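You operate a simulated robot arm through the tools that you are given. There is no shell and no other tool. Be economical: measure what you need, move in short steps, check, and stop when the job is done.

The job below is to be done with a simulated robot arm. You get a single attempt, and the scene is never put back.

TASK
Take the orange taped sheet and leave it on the top of the wooden table. Close the wooden drawer. Put the core marked "alder" from the top of the desk on the top of the wooden table and the core that says "cedar" on the silver sheet. Fetch the orange sheet from the top of the light box and set it in the barrow. Close the filters drawer. Switch the filter selector off. Turn the tension knob to 40. Fetch the blue tub and set it on the lower shelf under the drier tunnel. Put the green bearing block on the front strip of the long shelf. Turn the pace knob to 5. Set the selector on the narrow control box to 3 m. Press the red button on the wide control box three times. Put the blue-banded core from the clear side of the core bench on the lower shelf of the set-up stand. Open the lid of the clear can. Do these in any order. Set down upright: blue tub, blue-banded core. The filter selector goes anticlockwise seen from above, to its stop. The selector on the narrow control box goes to its stop.

It is judged by the outcome, as a careful person would: the job done as asked, and still so three seconds after it is handed in. It fails if anything else is knocked over, pushed out of place, dropped, spilled or broken. Lids that push on must go on centred and level and be pressed home; caps that screw on are set level and turned clockwise until they are tight. Flat cloth is picked up by pressing the open fingertips on it (5 to 10 N) and closing them slowly along it; thin cloth reads only 2 to 8 mm in the jaws.

THE ROBOT
A 6-joint arm with a two-finger parallel gripper on a trunk, on a base that drives. Base frame: it is fixed to the floor where the robot stands at the start and does not move with it; the origin is under the middle of the robot, x ahead of it, y to its left, z up; the surface under the hand at the start is at about z = 76. Readings come in cm, degrees, newtons and seconds.
With the tool pointing down near the work surface it reaches from about 40 to 92 cm from the robot's upright axis, wherever it stands. Its first joint turns from -115.0 to 115.0 degrees. Places, roughly: barrow [-190, -390, 40]; blue tub (15x13x17 cm) [-380, -170, 20]; blue-banded core (9x9x20 cm) [-630, 480, 90]; core [100, -100, 100]; filter selector [-210, -80, 90]; filters drawer [-190, -10, 70]; front strip of the long shelf (164x19 cm) [-712, -298, 82]; green bearing block (5x5x4 cm) [-700, -270, 40]; lid of the clear can [-930, -310, 90]; lower shelf of the set-up stand [-760, 460, 30]; lower shelf under the drier tunnel [-700, -320, 40]; orange sheet [75, -100, 75]; orange taped sheet (16x5x3 cm) [100, 0, 80]; pace knob [-700, -360, 130]; red button on the wide control box [-720, 100, 80]; selector on the narrow control box [-720, -40, 70]; silver sheet (11x15x1 cm) [100, -30, 80]; tension knob [-210, 100, 90]; top of the wooden table [160, 260, 80]; wooden drawer [50, 0, 60]. Payload 3.43 kg.
Tool frame: the origin (TCP) lies between the finger pads and is the grasp point; the fingertips stand 3.4 cm ahead of it; z points along the fingers, y is the line along which they close. The gripper opens to 12.8 cm. The fingers are 2.4 cm wide and 1.2 cm thick; the gripper's body (4.8 by 13 cm) begins 9.6 cm behind the TCP.
Orientation is that of the tool frame in the base frame, as a unit quaternion [x, y, z, w]. With the fingers straight down and closing along the base's y, the tool's x points along the base's -x, its y along +y and its z along -z.

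THE INTERFACE
- The arm moves only by the tool send_rows. Its argument "steps" is a list of rows, each a list of 7 numbers: the shift along the tool's x, y, z in m, then the turn, a rotation vector about the tool's x, y, z in degrees, then the closure, from 0 (fully open) to 1 (shut). In form: [[tx, ty, tz, ax, ay, az, hand], ...]. A call has 1 to 12 rows; each row shifts and turns the commanded pose from where the row before left it, along the tool's axes as they then stand. Each row takes 0.2 s and may step no farther than 5 cm and 8.6 degrees from the row before; otherwise, or with a gripper value out of range, the whole call is refused. A pose out of reach is approached as far as the arm can. The call stops where the force on the tool passes 40 N (or 10 N more than at its start, if that is more) or the arm is blocked; 0.2 s more then pass. Each finger travels about 10.8 cm/s and halts on what it meets, pressing with about 37 N; the grip force reading is that of the motor and also rises with nothing between the fingers. The clock runs only during rows and for 0.2 s after the last one: add rows that do not move to give the fingers time. It gives the time, the measured TCP pose, the force on the tool (base axes), the opening and the grip force at its end, in the units of the frame above (readings bear some noise), with the torque about the TCP (base axes, N m) and any sound that the robot's microphone picked up.
- Cameras (640 x 400 px; columns grow to the right, rows downward): "scene" is now at [7.3, 14.12, 113.29]; the picture's right is [-0.63, -0.77, 0.00], its down [-0.41, 0.34, -0.85] and it looks along [0.65, -0.54, -0.53] (base axes); focal length 214 px, centre (320, 200). "wrist" rides on the gripper at [7.6, -1.1, -16] in the tool frame; the picture's right is [0.15, 0.99, 0.00], its down [-0.88, 0.13, -0.46] and it looks along [-0.45, 0.07, 0.89] (tool axes); focal length 234 px, centre (320, 200). There is no depth. A picture from a camera that has moved, and an enlarged one, comes with that camera's place and axes in the base frame and with its lens. The place of the scene camera against the robot may be out by one fixed shift of up to 2.5 cm in any direction.
- snapshot(camera): a new picture of that camera. It takes no simulated time.
- slide_trunk(by): slides the trunk up (or, below 0, down) by that many cm; the arm and the scene camera ride with it, the base frame stays. It gives what a move gives, with no picture.
- base_move(legs): drives the robot by 1 to 6 legs, each [ahead, turn to the left] in cm and degrees, along the robot's own axes; the way and the turn of a leg run together, so that a leg with both is an arc; at most 150 cm and 180 degrees a leg. The arm and the cameras ride along, it lands a little off, and it stops where it bumps. It gives what a move gives.
- head_to(pan, tilt): turns the head with the scene camera to pan (to the left, within 103 degrees either way) and tilt (down, from -29 to 69), counted from straight ahead of the robot. It gives what a move gives.
- close_up(camera, box): a new picture of the part [left, top, right, bottom] of that camera's present view, enlarged. It takes no simulated time.
- finish_job(): hands the job in; it is judged then, once.

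Go step by step. Nothing tells you exact positions but the pictures and the camera data: compare them with the known pose of the tool, close in by small moves and look again before you grip or let go. The budget is 546 turns and 324 pictures, counting those below and the enlarged ones. Unless the task says otherwise, let go and move clear before handing in.

The tools are called after "Request:" as a command line: name --pt "numbers of a row" for each row, then --argument value for the rest, lists and objects as JSON in quotes. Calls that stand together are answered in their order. send_rows: Moves the arm, as the interface text tells. Its arguments: {"type":"object","properties":{"steps":{"type":"array"}},"required":["steps"]} The other tools are called the same way: slide_trunk (by) slides the trunk up or down; base_move (legs) drives the base; head_to (pan, tilt) turns the head that bears the scene camera; snapshot (camera) takes a picture; close_up (camera, box) takes an enlarged picture of a part of a camera's view; finish_job () hands the job in.

At the start:

```text
time_s: 0.0
tcp_pos: [48.0, -2.61, 112.61]
ee_rot: [0.0, 1.0, 0.0, 0.001]
ft_force: [-0.4, 1.1, 0.1]
moment: [0.02, 0.0, -0.02]
finger_gap: 12.8
finger_force: 0.2
trunk travel left (down, up): [-37.5, 41.5]
robot x, y, heading: [0.31, -0.22, 0.1]
head pan, tilt: [-39.3, 32.1]
```

scene: 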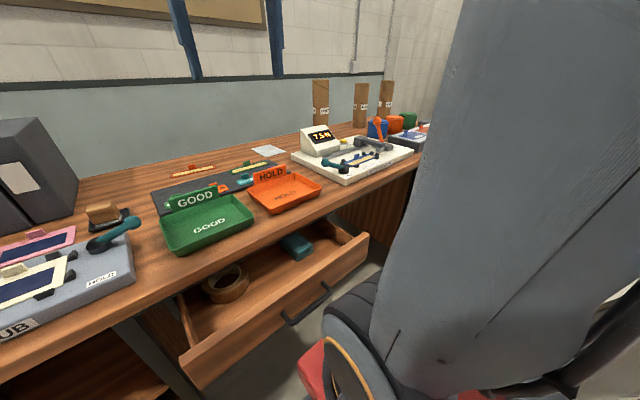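
wrist: 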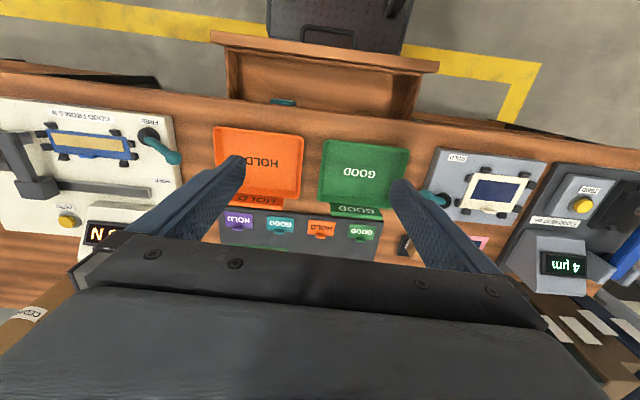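

I see the desk ahead with an open wooden drawer, trays and fixtures. I'll look around with the head first.

Request:
head_to --pan 0 --tilt 35

Request:
snapshot --camera "scene"

Request:
head_to --pan 60 --tilt 25

Request:
snapshot --camera "scene"

Request:
head_to --pan -70 --tilt 25

Request:
snapshot --camera "scene"

```text
time_s: 1.1
tcp_pos: [48.04, -2.67, 112.56]
ee_rot: [0.001, 1.0, -0.001, -0.001]
ft_force: [-0.2, 0.3, -0.2]
moment: [-0.02, 0.01, -0.01]
finger_gap: 12.8
finger_force: 0.1
trunk travel left (down, up): [-37.5, 41.5]
robot x, y, heading: [0.22, 0.28, 0.0]
head pan, tilt: [0.0, 35.0]
```

```text
321 pictures are left
camera scene: at [9.18, 19.78, 112.85], right [0.0, -1.0, 0.0], down [-0.57, 0.0, -0.82], along [0.82, 0.0, -0.57], focal length 214 px, centre (320, 200)
```

scene: 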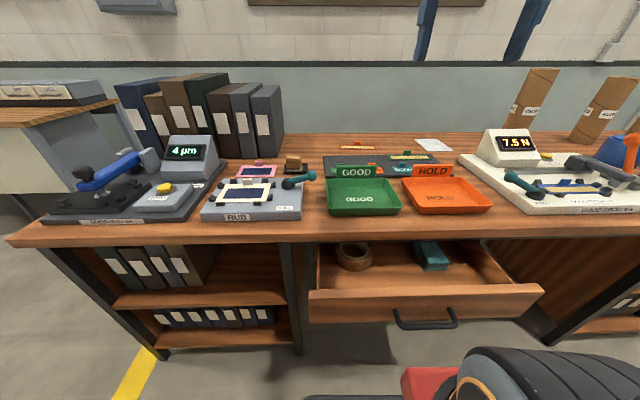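

```text
time_s: 2.4
tcp_pos: [47.99, -2.59, 112.66]
ee_rot: [0.0, 1.0, 0.001, 0.001]
ft_force: [0.4, 0.7, 0.4]
moment: [-0.01, 0.01, 0.03]
finger_gap: 12.8
finger_force: 0.0
trunk travel left (down, up): [-37.5, 41.5]
robot x, y, heading: [-0.28, 0.29, -0.0]
head pan, tilt: [60.0, 25.0]
```

```text
320 pictures are left
camera scene: at [4.99, 27.77, 114.42], right [0.87, -0.5, 0.0], down [-0.21, -0.37, -0.91], along [0.45, 0.78, -0.42], focal length 214 px, centre (320, 200)
```

scene: 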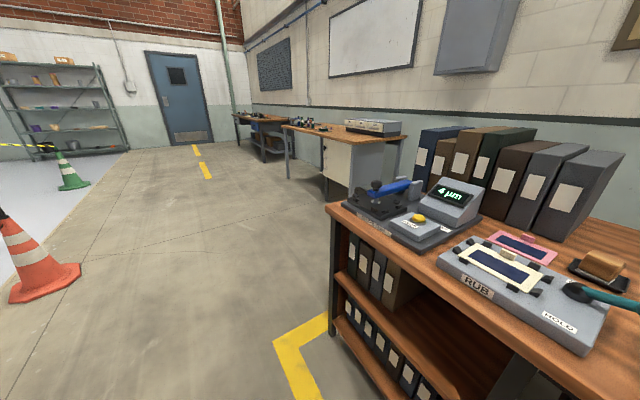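

```text
time_s: 4.5
tcp_pos: [48.08, -2.59, 112.72]
ee_rot: [0.0, 1.0, 0.0, 0.0]
ft_force: [-0.5, 0.0, 1.0]
moment: [-0.02, -0.05, 0.02]
finger_gap: 12.77
finger_force: 0.1
trunk travel left (down, up): [-37.5, 41.5]
robot x, y, heading: [0.26, -0.19, -0.1]
head pan, tilt: [-70.0, 25.0]
```

```text
319 pictures are left
camera scene: at [3.53, 11.13, 114.43], right [-0.94, -0.34, 0.0], down [-0.14, 0.4, -0.91], along [0.31, -0.85, -0.42], focal length 214 px, centre (320, 200)
```

scene: 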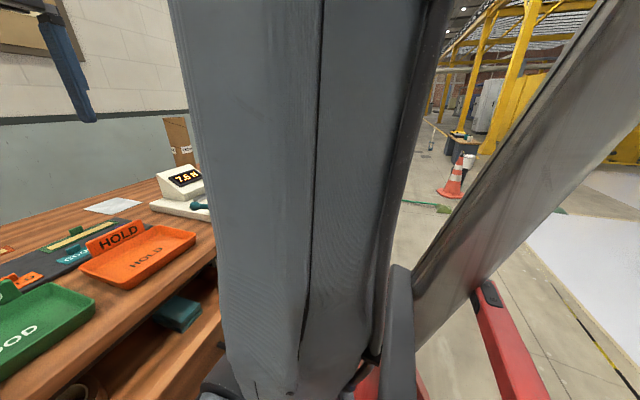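

The trays and two small strips lie at the back of the desk. I'll enlarge that region.

Request:
head_to --pan -15 --tilt 25

Request:
snapshot --camera "scene"

Request:
close_up --camera "scene" --box '[220, 130, 380, 230]'

Request:
close_up --camera "scene" --box '[380, 60, 640, 220]'

```text
time_s: 5.7
tcp_pos: [47.92, -2.6, 112.67]
ee_rot: [0.0, 1.0, -0.001, 0.0]
ft_force: [-0.1, 1.0, 0.3]
moment: [0.02, 0.0, -0.02]
finger_gap: 12.79
finger_force: 0.1
trunk travel left (down, up): [-37.5, 41.5]
robot x, y, heading: [-0.27, 0.36, 0.2]
head pan, tilt: [-15.0, 25.0]
```

```text
318 pictures are left
camera scene: at [9.27, 17.4, 114.43], right [-0.26, -0.97, 0.0], down [-0.41, 0.11, -0.91], along [0.88, -0.24, -0.42], focal length 214 px, centre (320, 200)
```

scene: 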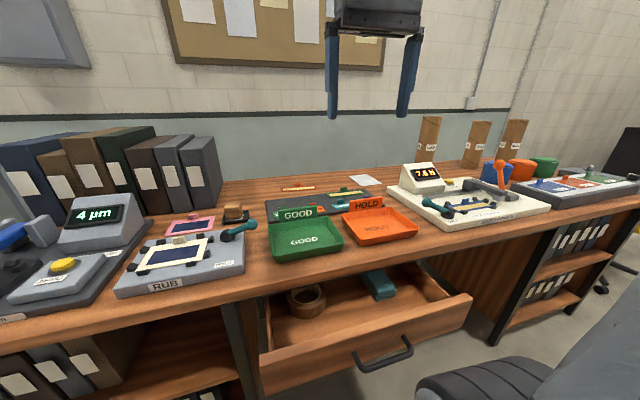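

```text
4.00 times, centred on (300, 180) of scene
camera zoom: at [9.27, 17.4, 114.43], right [-0.26, -0.97, 0.0], down [-0.41, 0.11, -0.91], along [0.88, -0.24, -0.42], focal length 858 px, centre (400, 280)
```

zoom: 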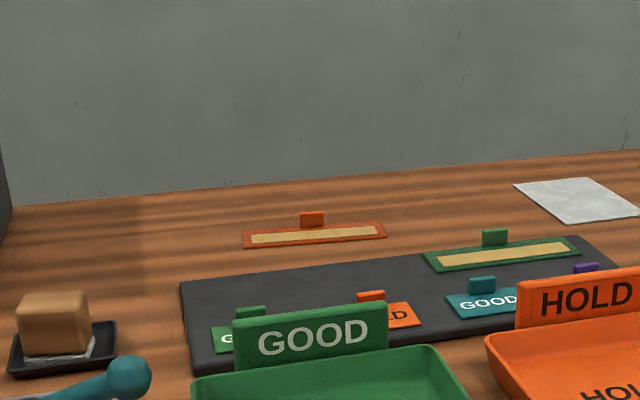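

```text
2.46 times, centred on (510, 140) of scene
camera zoom: at [9.27, 17.4, 114.43], right [-0.26, -0.97, 0.0], down [-0.41, 0.11, -0.91], along [0.88, -0.24, -0.42], focal length 528 px, centre (-148, 348)
```

zoom: 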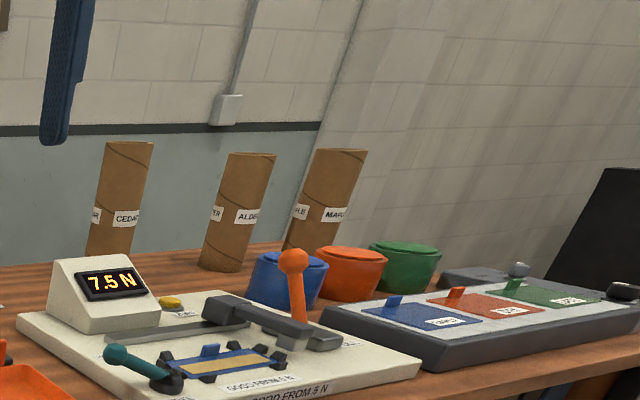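

The wooden drawer is open about 12 cm, its handle near [32, -4, 62]. I'll back off so the hand can get in front of it and push it shut.

Request:
base_move --legs '[[-32, 0]]'

Request:
head_to --pan -10 --tilt 40

Request:
snapshot --camera "scene"

Request:
snapshot --camera "wrist"

```text
time_s: 7.8
tcp_pos: [16.2, -2.57, 112.66]
ee_rot: [0.001, 1.0, 0.0, 0.001]
ft_force: [0.7, -0.3, 0.1]
moment: [0.0, 0.04, -0.01]
finger_gap: 12.8
finger_force: 0.1
trunk travel left (down, up): [-37.5, 41.5]
robot x, y, heading: [-31.7, 0.27, -0.1]
head pan, tilt: [-15.0, 25.0]
```

```text
time_s: 8.6
tcp_pos: [16.36, -2.65, 112.73]
ee_rot: [0.001, 1.0, -0.001, 0.0]
ft_force: [-0.3, -1.0, -0.5]
moment: [0.02, 0.01, -0.04]
finger_gap: 12.79
finger_force: 0.1
trunk travel left (down, up): [-37.5, 41.5]
robot x, y, heading: [-31.69, 0.01, -0.1]
head pan, tilt: [-10.0, 40.0]
```

```text
315 pictures are left
camera scene: at [-22.91, 18.32, 112.1], right [-0.18, -0.98, 0.0], down [-0.63, 0.11, -0.77], along [0.75, -0.13, -0.64], focal length 214 px, centre (320, 200)
```

scene: 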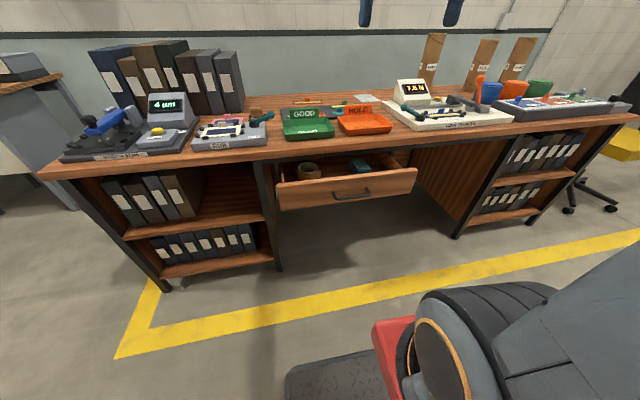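

```text
314 pictures are left
camera wrist: at [8.63, -3.83, 128.69], right [-0.14, 0.99, 0.0], down [0.88, 0.13, 0.46], along [0.45, 0.07, -0.89], focal length 234 px, centre (320, 200)
```

wrist: 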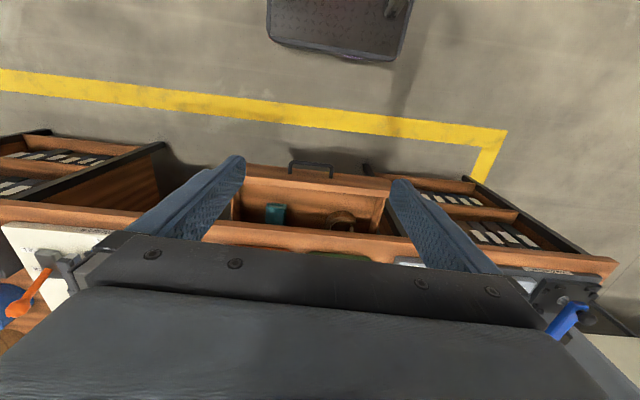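

Handle is about [30, -3, 67]. Lowering the closed hand in front of it.

Request:
send_rows --pt "0 0 0.045 0 0 0 1" --pt "0 0 0.045 0 0 0 1" --pt "0 0 0.045 0 0 0 1" --pt "0 0 0.045 0 0 0 1" --pt "0 0 0.045 0 0 0 1" --pt "0 0 0.045 0 0 0 1" --pt "0 0 0.045 0 0 0 1" --pt "0 0 0.045 0 0 0 1" --pt "0 0 0.045 0 0 0 1" --pt "0 0 0.045 0 0 0 1"

Request:
snapshot --camera "wrist"

Request:
snapshot --camera "scene"

```text
time_s: 10.8
tcp_pos: [16.08, -2.62, 67.57]
ee_rot: [0.0, 1.0, 0.0, 0.0]
ft_force: [0.3, 0.3, 0.2]
moment: [-0.02, -0.02, 0.03]
finger_gap: 0.01
finger_force: 32.8
trunk travel left (down, up): [-37.5, 41.5]
robot x, y, heading: [-31.76, 0.07, -0.2]
head pan, tilt: [-10.0, 40.0]
```

```text
313 pictures are left
camera wrist: at [8.53, -3.83, 83.53], right [-0.14, 0.99, 0.0], down [0.88, 0.13, 0.46], along [0.45, 0.07, -0.89], focal length 234 px, centre (320, 200)
```

wrist: 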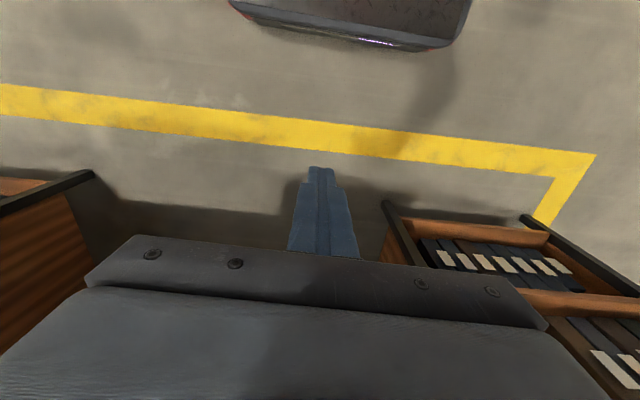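

```text
312 pictures are left
camera scene: at [-22.95, 18.33, 112.1], right [-0.18, -0.98, 0.0], down [-0.63, 0.11, -0.77], along [0.75, -0.13, -0.64], focal length 214 px, centre (320, 200)
```

scene: 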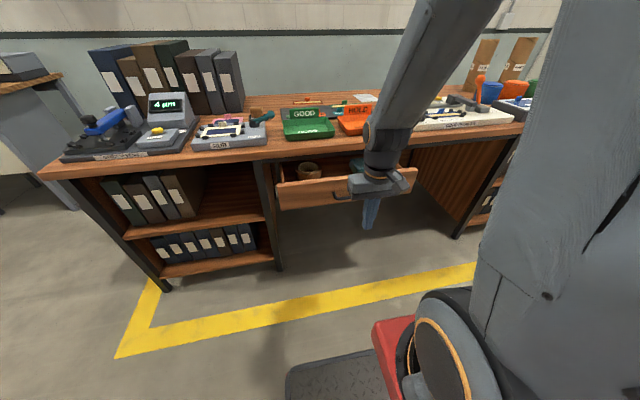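

The tip is just below handle height; now pushing forward slowly.

Request:
send_rows --pt "-0.04 0 0 0 0 0 1" --pt "-0.04 0 0 0 0 0 1" --pt "-0.02 0 0 0 0 0 1" --pt "-0.015 0 0 0 0 0 1" --pt "-0.015 0 0 0 0 0 1" --pt "-0.015 0 0 0 0 0 1" --pt "-0.015 0 0 0 0 0 1" --pt "-0.015 0 0 0 0 0 1" --pt "-0.015 0 0 0 0 0 1" --pt "-0.015 0 0 0 0 0 1"

Request:
snapshot --camera "scene"

```text
time_s: 13.0
tcp_pos: [36.85, -2.69, 67.69]
ee_rot: [0.001, 1.0, 0.0, 0.001]
ft_force: [0.6, 0.4, -0.7]
moment: [-0.01, 0.01, -0.01]
finger_gap: 0.0
finger_force: 32.8
trunk travel left (down, up): [-37.5, 41.5]
robot x, y, heading: [-31.59, 0.05, -0.3]
head pan, tilt: [-10.0, 40.0]
```

```text
311 pictures are left
camera scene: at [-22.92, 18.32, 112.09], right [-0.18, -0.98, 0.0], down [-0.63, 0.11, -0.77], along [0.75, -0.13, -0.64], focal length 214 px, centre (320, 200)
```

scene: 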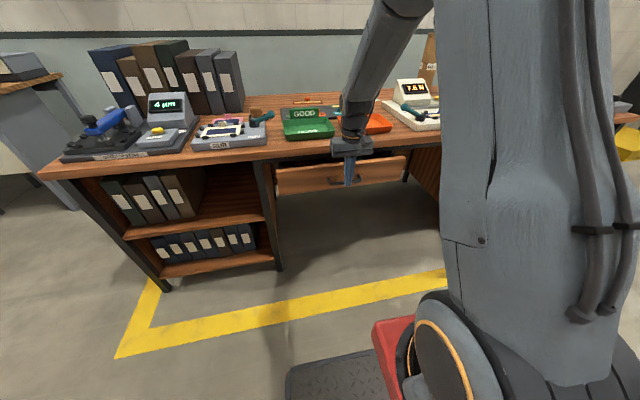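

It's sliding. Keep pushing.

Request:
send_rows --pt "-0.01 0 0 0 0 0 1" --pt "-0.01 0 0 0 0 0 1" --pt "-0.01 0 0 0 0 0 1" --pt "-0.01 0 0 0 0 0 1" --pt "-0.005 0 0 0 0 0 1" --pt "-0.005 0 0 0 0 0 1"

Request:
close_up --camera "scene" --box '[240, 80, 440, 205]'

```text
time_s: 14.4
tcp_pos: [41.97, -2.52, 67.66]
ee_rot: [0.001, 1.0, 0.0, 0.0]
ft_force: [0.5, -0.4, 0.4]
moment: [-0.01, 0.0, 0.0]
finger_gap: 0.0
finger_force: 33.2
trunk travel left (down, up): [-37.5, 41.5]
robot x, y, heading: [-31.28, -0.27, -0.2]
head pan, tilt: [-10.0, 40.0]
```

```text
3.20 times, centred on (340, 142) of scene
camera zoom: at [-22.91, 18.32, 112.09], right [-0.18, -0.98, 0.0], down [-0.63, 0.11, -0.77], along [0.75, -0.13, -0.64], focal length 686 px, centre (256, 384)
```

zoom: 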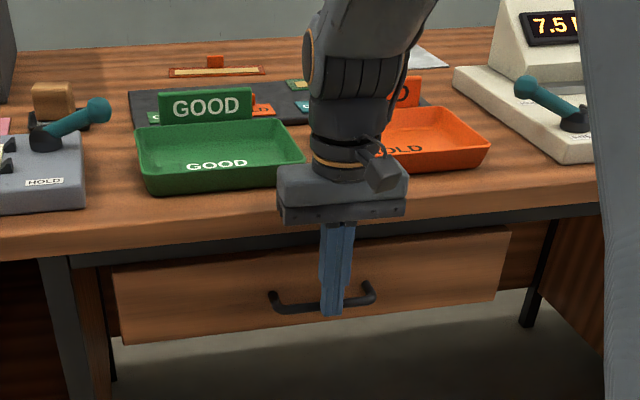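

Request:
send_rows --pt "-0.008 0 0 0 0 0 1" --pt "-0.008 0 0 0 0 0 1" --pt "-0.008 0 0 0 0 0 1" --pt "-0.005 0 0 0 0 0 1" --pt "-0.005 0 0 0 0 0 1" --pt "-0.005 0 0 0 0 0 1"

Request:
close_up --camera "scene" --box '[240, 80, 440, 205]'

```text
time_s: 15.0
tcp_pos: [42.72, -2.69, 67.34]
ee_rot: [0.0, 1.0, 0.0, -0.008]
ft_force: [-6.5, -0.6, 2.3]
moment: [-0.07, 0.21, 0.02]
finger_gap: 0.0
finger_force: 33.1
trunk travel left (down, up): [-37.5, 41.5]
robot x, y, heading: [-31.33, -0.16, 0.1]
head pan, tilt: [-10.0, 40.0]
stopped in row 3: the force on the tool passed its limit at 49 N (the readings are from after the stop); the commanded pose is now the measured one
```

```text
3.20 times, centred on (340, 142) of scene
camera zoom: at [-22.98, 18.33, 112.09], right [-0.18, -0.98, 0.0], down [-0.63, 0.11, -0.77], along [0.75, -0.13, -0.64], focal length 686 px, centre (256, 384)
```

zoom: 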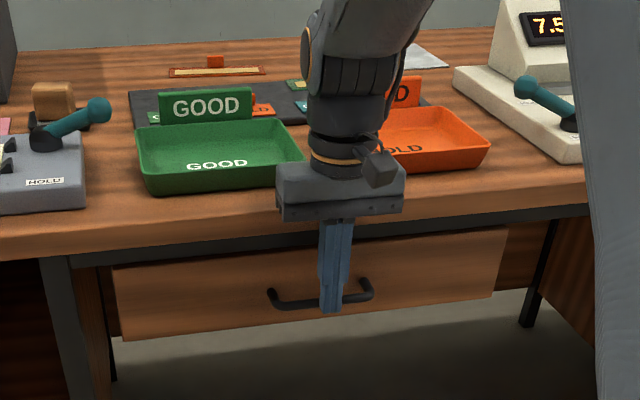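

Contact is at the tips on the handle and it stopped hard: drawer shut. Backing off and raising, then checking.

Request:
send_rows --pt "0.04 0 0 0 0 0 1" --pt "0.04 0 0 0 0 0 1" --pt "0.04 0 0 0 0 0 0.8" --pt "0.02 0 -0.045 0 0 0 0.6" --pt "0 0 -0.05 0 0 0 0.5" --pt "0 0 -0.05 0 0 0 0.5" --pt "0 0 -0.05 0 0 0 0.5" --pt "0 0 -0.05 0 0 0 0.5" --pt "0 0 -0.05 0 0 0 0.5" --pt "0 0 -0.05 0 0 0 0.5" --pt "0 0 -0.05 0 0 0 0.5"

Request:
close_up --camera "scene" --box '[240, 80, 440, 205]'

```text
time_s: 17.4
tcp_pos: [29.19, -2.64, 107.5]
ee_rot: [0.0, 1.0, 0.0, -0.007]
ft_force: [0.6, 0.3, -1.5]
moment: [0.01, -0.01, 0.01]
finger_gap: 6.39
finger_force: 0.1
trunk travel left (down, up): [-37.5, 41.5]
robot x, y, heading: [-31.98, 0.11, -0.3]
head pan, tilt: [-10.0, 40.0]
```

```text
3.20 times, centred on (340, 142) of scene
camera zoom: at [-22.94, 18.33, 112.09], right [-0.18, -0.98, 0.0], down [-0.63, 0.11, -0.77], along [0.75, -0.13, -0.64], focal length 686 px, centre (256, 384)
```

zoom: 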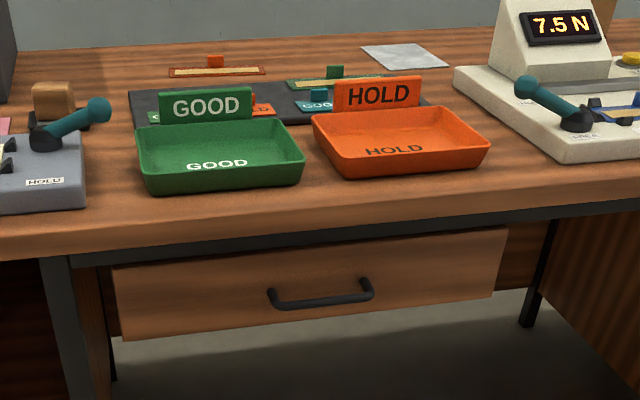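

Drawer is shut. Next I drive forward to reach the orange taped sheet at about [105, 2].

Request:
base_move --legs '[[49, 0]]'

Request:
snapshot --camera "wrist"

Request:
head_to --pan -20 --tilt 25

Request:
snapshot --camera "scene"

```text
time_s: 20.4
tcp_pos: [78.76, -3.4, 107.39]
ee_rot: [0.006, 1.0, 0.0, -0.007]
ft_force: [0.2, -0.6, 0.9]
moment: [-0.05, 0.04, -0.01]
finger_gap: 6.39
finger_force: 0.2
trunk travel left (down, up): [-37.5, 41.5]
robot x, y, heading: [18.05, -0.43, -0.8]
head pan, tilt: [-10.0, 40.0]
```

```text
307 pictures are left
camera wrist: at [71.34, -4.59, 123.52], right [-0.14, 0.99, 0.0], down [0.89, 0.12, 0.44], along [0.44, 0.06, -0.9], focal length 234 px, centre (320, 200)
```

wrist: 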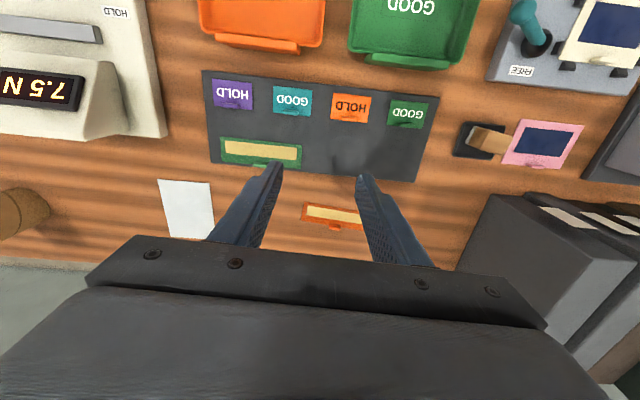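

```text
time_s: 21.1
tcp_pos: [78.79, -3.48, 107.53]
ee_rot: [0.005, 1.0, 0.0, -0.007]
ft_force: [0.4, 0.2, -0.6]
moment: [0.0, 0.0, -0.01]
finger_gap: 6.4
finger_force: 0.0
trunk travel left (down, up): [-37.5, 41.5]
robot x, y, heading: [17.64, -0.55, -0.6]
head pan, tilt: [-20.0, 25.0]
```

```text
306 pictures are left
camera scene: at [27.13, 16.26, 114.42], right [-0.35, -0.94, 0.0], down [-0.4, 0.15, -0.91], along [0.85, -0.32, -0.42], focal length 214 px, centre (320, 200)
```

scene: 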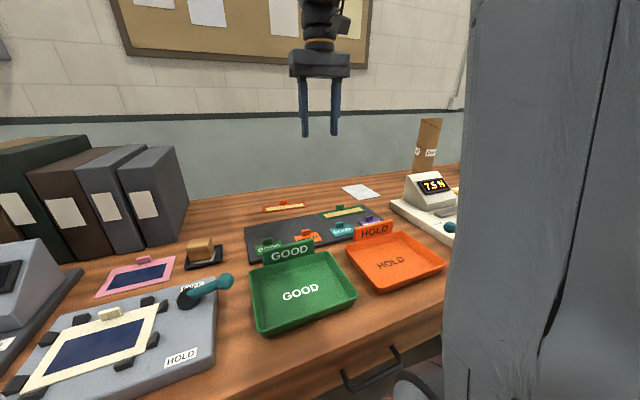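

The tab on the orange strip is near [100, 2.3, 78]. I turn the hand a quarter so the fingers close along x, and move over it.

Request:
send_rows --pt "0 0 0 0 0 -8.2 0.7" --pt "0 0 0 0 0 -8.2 0.7" --pt "0 0 0 0 0 -8.2 0.7" --pt "0 0 0 0 0 -8.2 0.7" --pt "0 0 0 0 0 -8.2 0.7" --pt "0 0 0 0 0 -8.2 0.7" --pt "0 0 0 0 0 -8.2 0.7" --pt "0 0 0 0 0 -8.2 0.7" --pt "0 0 0 0 0 -8.2 0.7" --pt "0 0 0 0 0 -8.2 0.7" --pt "0 0 0 0 0 -8 0.7"

Request:
send_rows --pt "-0.04 -0.04 0.02 0 0 0 0.7" --pt "0 -0.045 0.03 0 0 0 0.7" --pt "0 -0.045 0.03 0 0 0 0.7" --pt "0 -0.045 0.03 0 0 0 0.7" --pt "0 -0.035 0.03 0 0 0 0.7"

Request:
snapshot --camera "wrist"

Request:
close_up --camera "scene" --box '[220, 120, 380, 220]'

```text
time_s: 23.5
tcp_pos: [78.82, -3.48, 107.5]
ee_rot: [-0.704, 0.711, 0.005, -0.004]
ft_force: [-0.1, 0.6, 0.2]
moment: [0.0, -0.03, 0.0]
finger_gap: 3.84
finger_force: 0.2
trunk travel left (down, up): [-37.5, 41.5]
robot x, y, heading: [17.94, -0.18, -0.3]
head pan, tilt: [-20.0, 25.0]
```

```text
refused: row 1 steps farther than a row can; nothing moved
```

```text
305 pictures are left
camera wrist: at [79.95, -11.1, 123.46], right [-0.99, -0.14, 0.01], down [-0.12, 0.88, 0.46], along [-0.08, 0.45, -0.89], focal length 234 px, centre (320, 200)
```

wrist: 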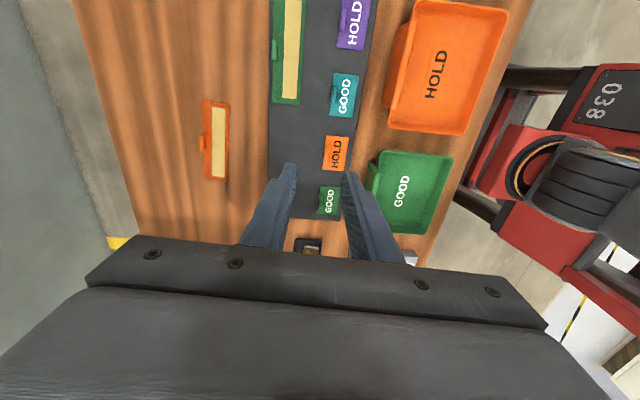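

```text
4.00 times, centred on (300, 170) of scene
camera zoom: at [27.13, 16.26, 114.43], right [-0.35, -0.94, 0.0], down [-0.4, 0.15, -0.91], along [0.85, -0.32, -0.42], focal length 858 px, centre (400, 320)
```

zoom: 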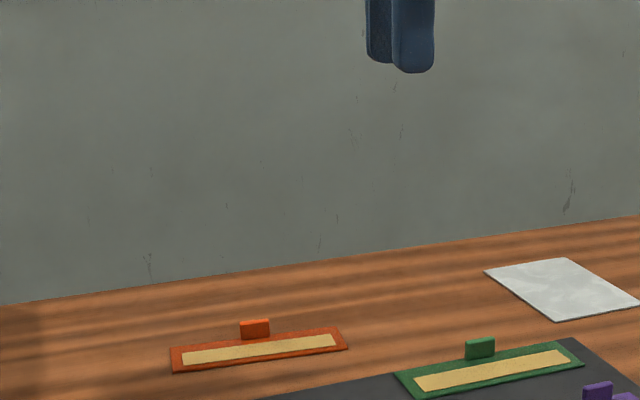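

Request:
send_rows --pt "-0.02 -0.04 0.02 0 0 0 0.6" --pt "-0.02 -0.04 0.02 0 0 0 0.6" --pt "-0.02 -0.04 0.02 0 0 0 0.6" --pt "0 -0.04 0.03 0 0 0 0.6" --pt "0 -0.04 0.03 0 0 0 0.6" --pt "0 -0.012 0.03 0 0 0 0.6" --pt "0 0 0.03 0 0 0 0.6"

Request:
snapshot --camera "wrist"

Request:
close_up --camera "scene" --box '[220, 120, 380, 220]'

```text
time_s: 25.1
tcp_pos: [99.76, 2.3, 88.7]
ee_rot: [-0.704, 0.711, 0.005, -0.005]
ft_force: [-0.4, -0.1, -0.2]
moment: [0.01, -0.01, 0.0]
finger_gap: 5.1
finger_force: 0.0
trunk travel left (down, up): [-37.5, 41.5]
robot x, y, heading: [17.95, -0.02, -0.7]
head pan, tilt: [-20.0, 25.0]
```

```text
303 pictures are left
camera wrist: at [100.91, -5.45, 104.76], right [-0.99, -0.14, 0.01], down [-0.11, 0.88, 0.46], along [-0.07, 0.45, -0.89], focal length 234 px, centre (320, 200)
```

wrist: 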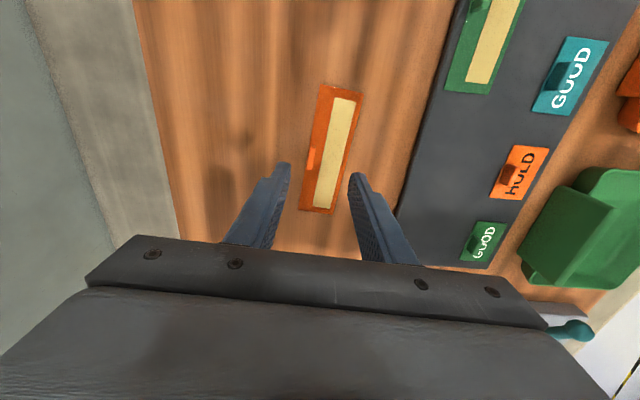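

```text
4.00 times, centred on (300, 170) of scene
camera zoom: at [27.12, 16.26, 114.43], right [-0.35, -0.94, 0.0], down [-0.4, 0.15, -0.91], along [0.85, -0.32, -0.42], focal length 858 px, centre (400, 320)
```

zoom: 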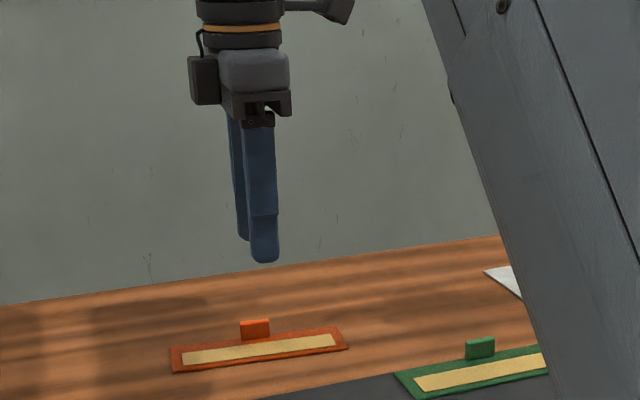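

Request:
send_rows --pt "-0.006 -0.007 0.03 0 0 0 0.6" --pt "0 0 0.03 0 0 0 0.6" --pt "0 0 0.015 0 0 0 0.6"

Request:
snapshot --camera "wrist"

Request:
close_up --camera "scene" --box '[220, 120, 380, 220]'

```text
time_s: 25.9
tcp_pos: [100.37, 2.87, 81.52]
ee_rot: [-0.703, 0.711, 0.005, -0.005]
ft_force: [0.3, -0.5, 0.2]
moment: [0.03, 0.01, 0.03]
finger_gap: 5.12
finger_force: 0.1
trunk travel left (down, up): [-37.5, 41.5]
robot x, y, heading: [17.88, -0.4, -0.6]
head pan, tilt: [-20.0, 25.0]
```

```text
301 pictures are left
camera wrist: at [101.59, -4.68, 97.55], right [-0.99, -0.14, 0.01], down [-0.11, 0.88, 0.46], along [-0.07, 0.45, -0.89], focal length 234 px, centre (320, 200)
```

wrist: 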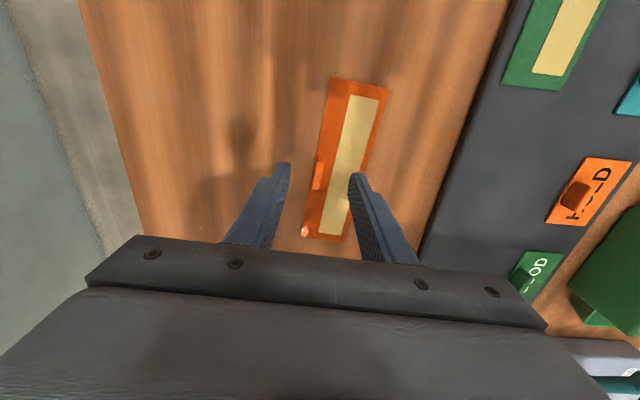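

```text
4.00 times, centred on (300, 170) of scene
camera zoom: at [27.13, 16.26, 114.43], right [-0.35, -0.94, 0.0], down [-0.4, 0.15, -0.91], along [0.85, -0.32, -0.42], focal length 858 px, centre (400, 320)
```

zoom: 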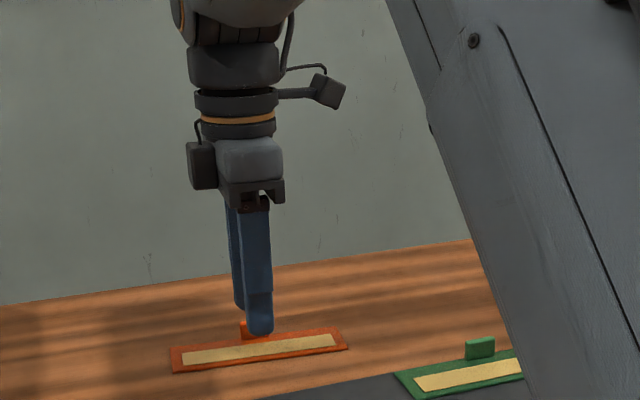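

Request:
send_rows --pt "0 0 0.009 0 0 0 0.6" --pt "0 0 0 0 0 0 0.75" --pt "0 0 0 0 0 0 0.9" --pt "0 0 0 0 0 0 1" --pt "0 0 0 0 0 0 1" --pt "0 0 0 0 0 0 1"

Request:
close_up --camera "scene" --box '[220, 120, 380, 220]'

```text
time_s: 27.3
tcp_pos: [100.44, 2.99, 80.55]
ee_rot: [-0.703, 0.711, 0.005, -0.004]
ft_force: [-0.2, -0.9, 0.2]
moment: [0.0, -0.01, -0.02]
finger_gap: 0.54
finger_force: 37.0
trunk travel left (down, up): [-37.5, 41.5]
robot x, y, heading: [17.91, -0.24, -0.7]
head pan, tilt: [-20.0, 25.0]
```

```text
4.00 times, centred on (300, 170) of scene
camera zoom: at [27.13, 16.26, 114.43], right [-0.35, -0.94, 0.0], down [-0.4, 0.15, -0.91], along [0.85, -0.32, -0.42], focal length 858 px, centre (400, 320)
```

zoom: 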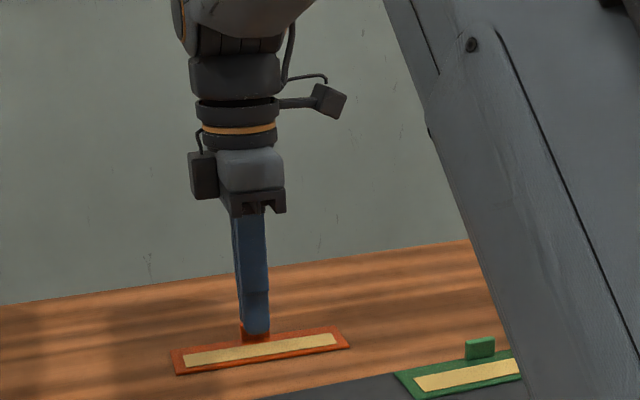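

Gripped the tab (0.54 cm). Lifting.

Request:
send_rows --pt "0 0 -0.02 0 0 0 1" --pt "0 0 -0.03 0 0 0 1" --pt "0 0 -0.04 0 0 0 1" --pt "0 0 -0.05 0 0 0 1" --pt "0 0 -0.05 0 0 0 1" --pt "0 0 -0.05 0 0 0 1" --pt "0 0.04 -0.02 0 0 0 1" --pt "0 0.045 0 0 0 0 1" --pt "0 0.045 0 0 0 0 1" --pt "0 0.045 0 0 0 0 1" --pt "0 0.045 0 0 0 0 1" --pt "0 0.045 0 0 0 0 1"

Request:
head_to --pan 60 --tilt 10

Request:
snapshot --camera "scene"

Request:
snapshot --camera "wrist"

```text
time_s: 29.9
tcp_pos: [74.15, 3.07, 106.78]
ee_rot: [-0.703, 0.711, 0.006, -0.005]
ft_force: [0.8, -0.3, -0.7]
moment: [-0.04, 0.09, -0.02]
finger_gap: 0.0
finger_force: 32.3
trunk travel left (down, up): [-37.5, 41.5]
robot x, y, heading: [17.91, -0.6, -0.7]
head pan, tilt: [-20.0, 25.0]
```

```text
time_s: 31.5
tcp_pos: [74.02, 3.05, 106.77]
ee_rot: [-0.703, 0.712, 0.005, -0.006]
ft_force: [0.3, 0.8, -0.6]
moment: [0.0, 0.0, -0.02]
finger_gap: 0.0
finger_force: 32.7
trunk travel left (down, up): [-37.5, 41.5]
robot x, y, heading: [17.91, -0.31, -0.5]
head pan, tilt: [60.0, 10.0]
```

```text
298 pictures are left
camera scene: at [23.25, 27.5, 116.86], right [0.86, -0.51, 0.0], down [-0.09, -0.15, -0.98], along [0.5, 0.85, -0.17], focal length 214 px, centre (320, 200)
```

scene: 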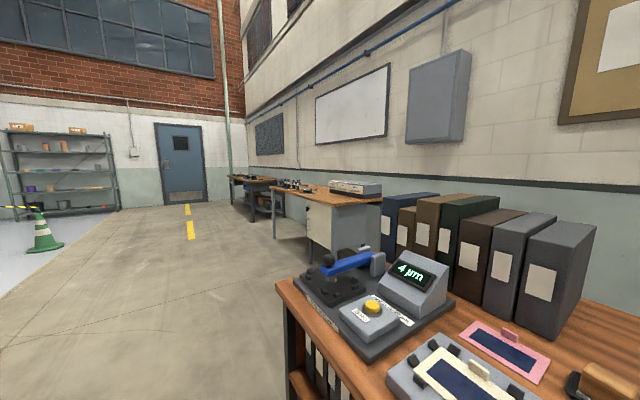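

```text
297 pictures are left
camera wrist: at [75.39, -4.56, 122.85], right [-0.99, -0.14, 0.01], down [-0.11, 0.88, 0.46], along [-0.07, 0.45, -0.89], focal length 234 px, centre (320, 200)
```

wrist: 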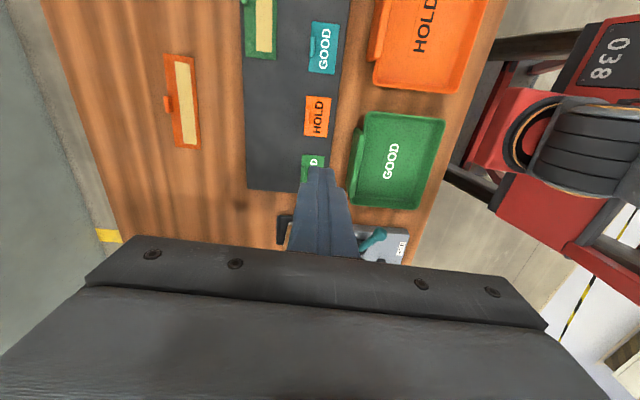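

The tab slipped out on lifting; the sheet is still in place. I'll grip again, deeper, and lift slower.

Request:
send_rows --pt "0 -0.045 0 0 0 0 0.6" --pt "0 -0.045 0 0 0 0 0.6" --pt "0 -0.045 0.03 0 0 0 0.6" --pt "0 -0.045 0.03 0 0 0 0.6" --pt "0 -0.045 0.03 0 0 0 0.6" --pt "0 -0.04 0.03 0 0 0 0.6" --pt "0 0 0.05 0 0 0 0.6" --pt "0 0 0.04 0 0 0 0.6" --pt "0 0 0.02 0 0 0 0.6"

Request:
head_to --pan -20 --tilt 25

Request:
close_up --camera "wrist" --box '[240, 80, 400, 240]'

Request:
close_up --camera "scene" --box '[240, 160, 340, 220]'

```text
refused: row 3 steps farther than a row can; nothing moved
```

```text
time_s: 33.0
tcp_pos: [74.18, 3.07, 106.72]
ee_rot: [-0.703, 0.711, 0.005, -0.005]
ft_force: [0.0, -0.6, 0.1]
moment: [0.01, 0.01, -0.02]
finger_gap: 0.02
finger_force: 32.9
trunk travel left (down, up): [-37.5, 41.5]
robot x, y, heading: [17.99, -0.37, -0.6]
head pan, tilt: [-20.0, 25.0]
```

```text
2.50 times, centred on (320, 160) of wrist
camera zoom: at [75.39, -4.56, 122.85], right [-0.99, -0.14, 0.01], down [-0.11, 0.88, 0.46], along [-0.07, 0.45, -0.89], focal length 585 px, centre (320, 300)
```

zoom: 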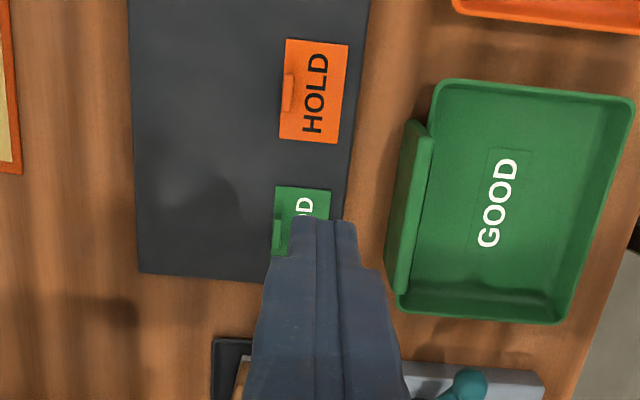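

```text
6.40 times, centred on (290, 190) of scene
camera zoom: at [27.13, 16.27, 114.43], right [-0.35, -0.94, 0.0], down [-0.4, 0.15, -0.91], along [0.85, -0.32, -0.42], focal length 1373 px, centre (512, 264)
```

zoom: 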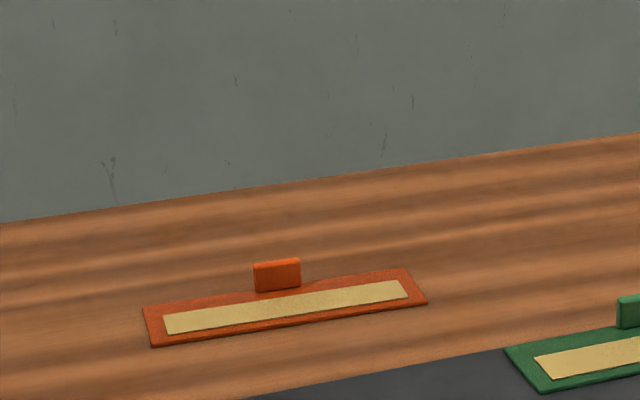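

Request:
send_rows --pt "0 -0.045 0 0 0 0 0.6" --pt "0 -0.045 0 0 0 0 0.6" --pt "0 -0.04 0.02 0 0 0 0.6" --pt "0 -0.04 0.02 0 0 0 0.6" --pt "0 -0.04 0.03 0 0 0 0.6" --pt "0 -0.04 0.03 0 0 0 0.6" --pt "0 -0.015 0.045 0 0 0 0.6" --pt "0 0 0.045 0 0 0 0.6" --pt "0 0 0.045 0 0 0 0.6" --pt "0 0 0.02 0 0 0 0.6"

Request:
close_up --camera "wrist" --box '[240, 80, 400, 240]'

Request:
close_up --camera "scene" --box '[240, 160, 340, 220]'

```text
time_s: 35.2
tcp_pos: [100.37, 2.98, 81.16]
ee_rot: [-0.703, 0.711, 0.006, -0.005]
ft_force: [-0.3, -0.8, 0.0]
moment: [0.02, -0.04, 0.03]
finger_gap: 5.13
finger_force: 0.1
trunk travel left (down, up): [-37.5, 41.5]
robot x, y, heading: [17.86, -0.34, -0.6]
head pan, tilt: [-20.0, 25.0]
```

```text
2.50 times, centred on (320, 160) of wrist
camera zoom: at [101.62, -4.67, 97.15], right [-0.99, -0.14, 0.01], down [-0.11, 0.88, 0.46], along [-0.07, 0.45, -0.89], focal length 585 px, centre (320, 300)
```

zoom: 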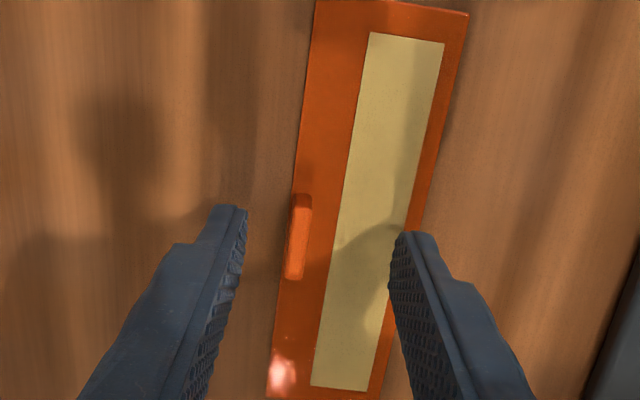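

```text
6.40 times, centred on (290, 190) of scene
camera zoom: at [27.12, 16.26, 114.43], right [-0.35, -0.94, 0.0], down [-0.4, 0.15, -0.91], along [0.85, -0.32, -0.42], focal length 1373 px, centre (512, 264)
```

zoom: 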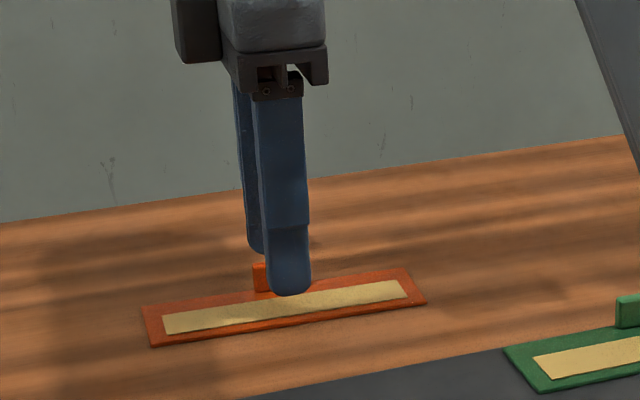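

Request:
send_rows --pt "-0.003 -0.006 0.004 0 0 0 0.6" --pt "0 0 0.003 0 0 0 0.6" --pt "0 0 0.002 0 0 0 0.6" --pt "0 0 0.002 0 0 0 0.6"

```text
time_s: 36.2
tcp_pos: [101.03, 3.2, 80.12]
ee_rot: [-0.703, 0.711, 0.005, -0.005]
ft_force: [-0.4, 0.6, -0.4]
moment: [0.03, 0.05, 0.02]
finger_gap: 5.12
finger_force: 0.0
trunk travel left (down, up): [-37.5, 41.5]
robot x, y, heading: [18.14, -0.3, -0.9]
head pan, tilt: [-20.0, 25.0]
```

Request:
send_rows --pt "0 0 0.002 0 0 0 0.6" --pt "0 0 0.0 0 0 0 0.75" --pt "0 0 0 0 0 0 0.85" --pt "0 0 0 0 0 0 0.9" --pt "0 0 0 0 0 0 0.95" --pt "0 0 0 0 0 0 1" --pt "0 0 0 0 0 0 1" --pt "0 0 0 0 0 0 1" --pt "0 0 0 0 0 0 1"

Request:
close_up --camera "wrist" --box '[240, 80, 400, 240]'

```text
time_s: 38.2
tcp_pos: [101.1, 3.31, 79.99]
ee_rot: [-0.703, 0.711, 0.005, -0.005]
ft_force: [-0.2, -1.0, 0.0]
moment: [-0.01, -0.02, 0.0]
finger_gap: 0.57
finger_force: 37.4
trunk travel left (down, up): [-37.5, 41.5]
robot x, y, heading: [17.87, -0.38, -0.4]
head pan, tilt: [-20.0, 25.0]
```

```text
2.50 times, centred on (320, 160) of wrist
camera zoom: at [102.21, -4.42, 95.9], right [-0.99, -0.14, 0.01], down [-0.11, 0.88, 0.46], along [-0.07, 0.45, -0.89], focal length 585 px, centre (320, 300)
```

zoom: 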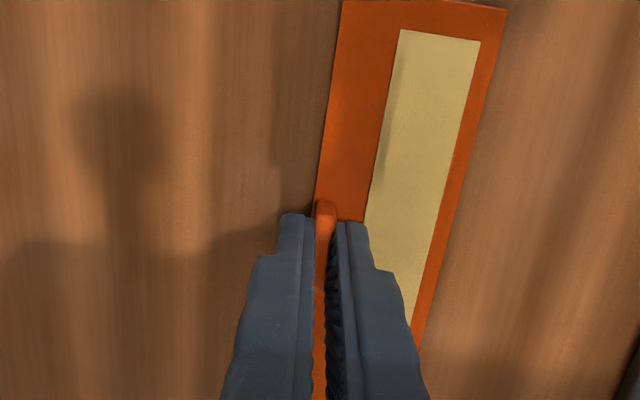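

Request:
send_rows --pt "0 0 -0.002 0 0 0 1" --pt "0 0 -0.004 0 0 0 1" --pt "0 0 -0.006 0 0 0 1" --pt "0 0 -0.01 0 0 0 1" --pt "0 0 -0.01 0 0 0 1"

Request:
close_up --camera "scene" --box '[240, 160, 340, 220]'

```text
time_s: 39.4
tcp_pos: [101.04, 3.26, 83.08]
ee_rot: [-0.703, 0.711, 0.004, -0.004]
ft_force: [-0.1, -0.4, 0.1]
moment: [0.02, 0.0, 0.0]
finger_gap: 0.55
finger_force: 36.5
trunk travel left (down, up): [-37.5, 41.5]
robot x, y, heading: [17.88, -0.18, -0.7]
head pan, tilt: [-20.0, 25.0]
```

```text
6.40 times, centred on (290, 190) of scene
camera zoom: at [27.14, 16.26, 114.42], right [-0.35, -0.94, 0.0], down [-0.4, 0.15, -0.91], along [0.85, -0.32, -0.42], focal length 1373 px, centre (512, 264)
```

zoom: 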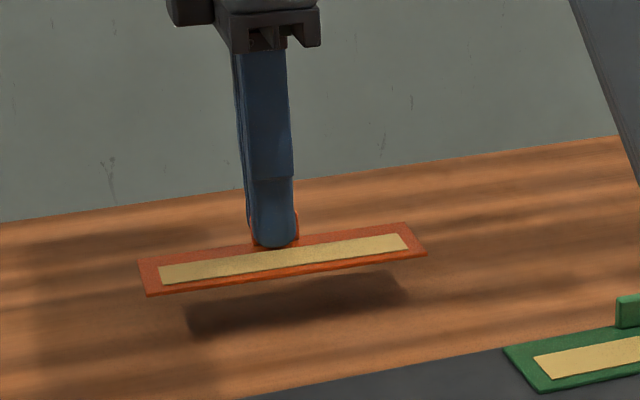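

Held now. Lift gently and retract.

Request:
send_rows --pt "0 0 -0.02 0 0 0 1" --pt "0 0 -0.03 0 0 0 1" --pt "0 0 -0.03 0 0 0 1" --pt "0 0 -0.03 0 0 0 1" --pt "0 0 -0.03 0 0 0 1" --pt "0 0.02 -0.03 0 0 0 1" --pt "0 0.03 -0.02 0 0 0 1" --pt "0 0.03 0 0 0 0 1" --pt "0 0.03 0 0 0 0 1" --pt "0 0.03 0 0 0 0 1" --pt "0 0.03 0 0 0 0 1" --pt "0 0.03 0 0 0 0 1"

Request:
send_rows --pt "0 0.03 0 0 0 0 1" --pt "0 0.03 0 0 0 0 1" --pt "0 0.03 0 0 0 0 1" --pt "0 0.03 0 0 0 0 1" --pt "0 0 -0.03 0 0 0 1" --pt "0 0 -0.03 0 0 0 1"

Request:
base_move --legs '[[-50, 0]]'

Request:
head_to --pan 60 --tilt 15

Request:
snapshot --camera "scene"

```text
time_s: 42.0
tcp_pos: [81.15, 3.41, 102.26]
ee_rot: [-0.703, 0.711, 0.005, -0.005]
ft_force: [0.0, -0.1, -0.5]
moment: [0.02, 0.05, -0.01]
finger_gap: 0.53
finger_force: 37.0
trunk travel left (down, up): [-37.5, 41.5]
robot x, y, heading: [17.77, -0.27, -0.5]
head pan, tilt: [-20.0, 25.0]
```

```text
time_s: 43.4
tcp_pos: [69.33, 3.5, 108.62]
ee_rot: [-0.704, 0.711, 0.005, -0.005]
ft_force: [1.2, -0.6, 0.2]
moment: [-0.01, -0.01, 0.02]
finger_gap: 0.58
finger_force: 37.2
trunk travel left (down, up): [-37.5, 41.5]
robot x, y, heading: [17.78, -0.37, -0.6]
head pan, tilt: [-20.0, 25.0]
```

```text
time_s: 46.3
tcp_pos: [19.11, 3.91, 108.55]
ee_rot: [-0.701, 0.713, 0.005, -0.005]
ft_force: [-0.2, -0.2, -0.5]
moment: [0.03, -0.04, 0.01]
finger_gap: 0.53
finger_force: 37.5
trunk travel left (down, up): [-37.5, 41.5]
robot x, y, heading: [-32.41, 0.31, -1.0]
head pan, tilt: [-20.0, 25.0]
```

```text
time_s: 47.9
tcp_pos: [19.1, 3.89, 108.65]
ee_rot: [-0.701, 0.713, 0.005, -0.005]
ft_force: [1.0, 0.4, -0.1]
moment: [-0.01, -0.01, -0.03]
finger_gap: 0.57
finger_force: 37.2
trunk travel left (down, up): [-37.5, 41.5]
robot x, y, heading: [-32.42, 0.44, -0.8]
head pan, tilt: [60.0, 15.0]
```

```text
290 pictures are left
camera scene: at [-26.69, 28.22, 116.05], right [0.86, -0.52, 0.0], down [-0.13, -0.22, -0.97], along [0.5, 0.83, -0.26], focal length 214 px, centre (320, 200)
```

scene: 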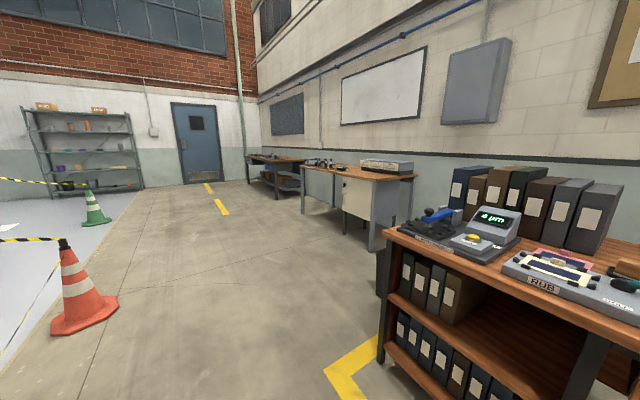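

Table front edge seems near x≈112, y 170–310. I drive along the aisle to face it.

Request:
base_move --legs '[[0, 90], [145, 0], [95, 0], [0, -90], [40, 0]]'

Request:
head_to --pan 0 --tilt 25

Request:
snapshot --camera "scene"

```text
time_s: 69.4
tcp_pos: [56.38, 240.27, 108.63]
ee_rot: [-0.698, 0.716, 0.005, -0.005]
ft_force: [-0.6, 0.7, -0.1]
moment: [0.02, 0.0, 0.01]
finger_gap: 0.54
finger_force: 37.1
trunk travel left (down, up): [-37.5, 41.5]
robot x, y, heading: [4.89, 237.08, -1.3]
head pan, tilt: [60.0, 15.0]
```

```text
time_s: 70.7
tcp_pos: [56.43, 240.15, 108.62]
ee_rot: [-0.698, 0.716, 0.005, -0.005]
ft_force: [0.4, 0.2, -0.8]
moment: [0.0, -0.01, -0.03]
finger_gap: 0.55
finger_force: 36.9
trunk travel left (down, up): [-37.5, 41.5]
robot x, y, heading: [4.62, 237.02, -1.4]
head pan, tilt: [0.0, 25.0]
```

```text
289 pictures are left
camera scene: at [15.01, 256.72, 114.43], right [-0.02, -1.0, 0.0], down [-0.42, 0.01, -0.91], along [0.91, -0.02, -0.42], focal length 214 px, centre (320, 200)
```

scene: 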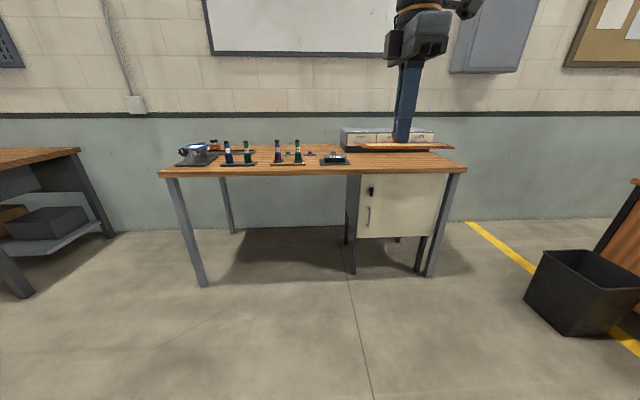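

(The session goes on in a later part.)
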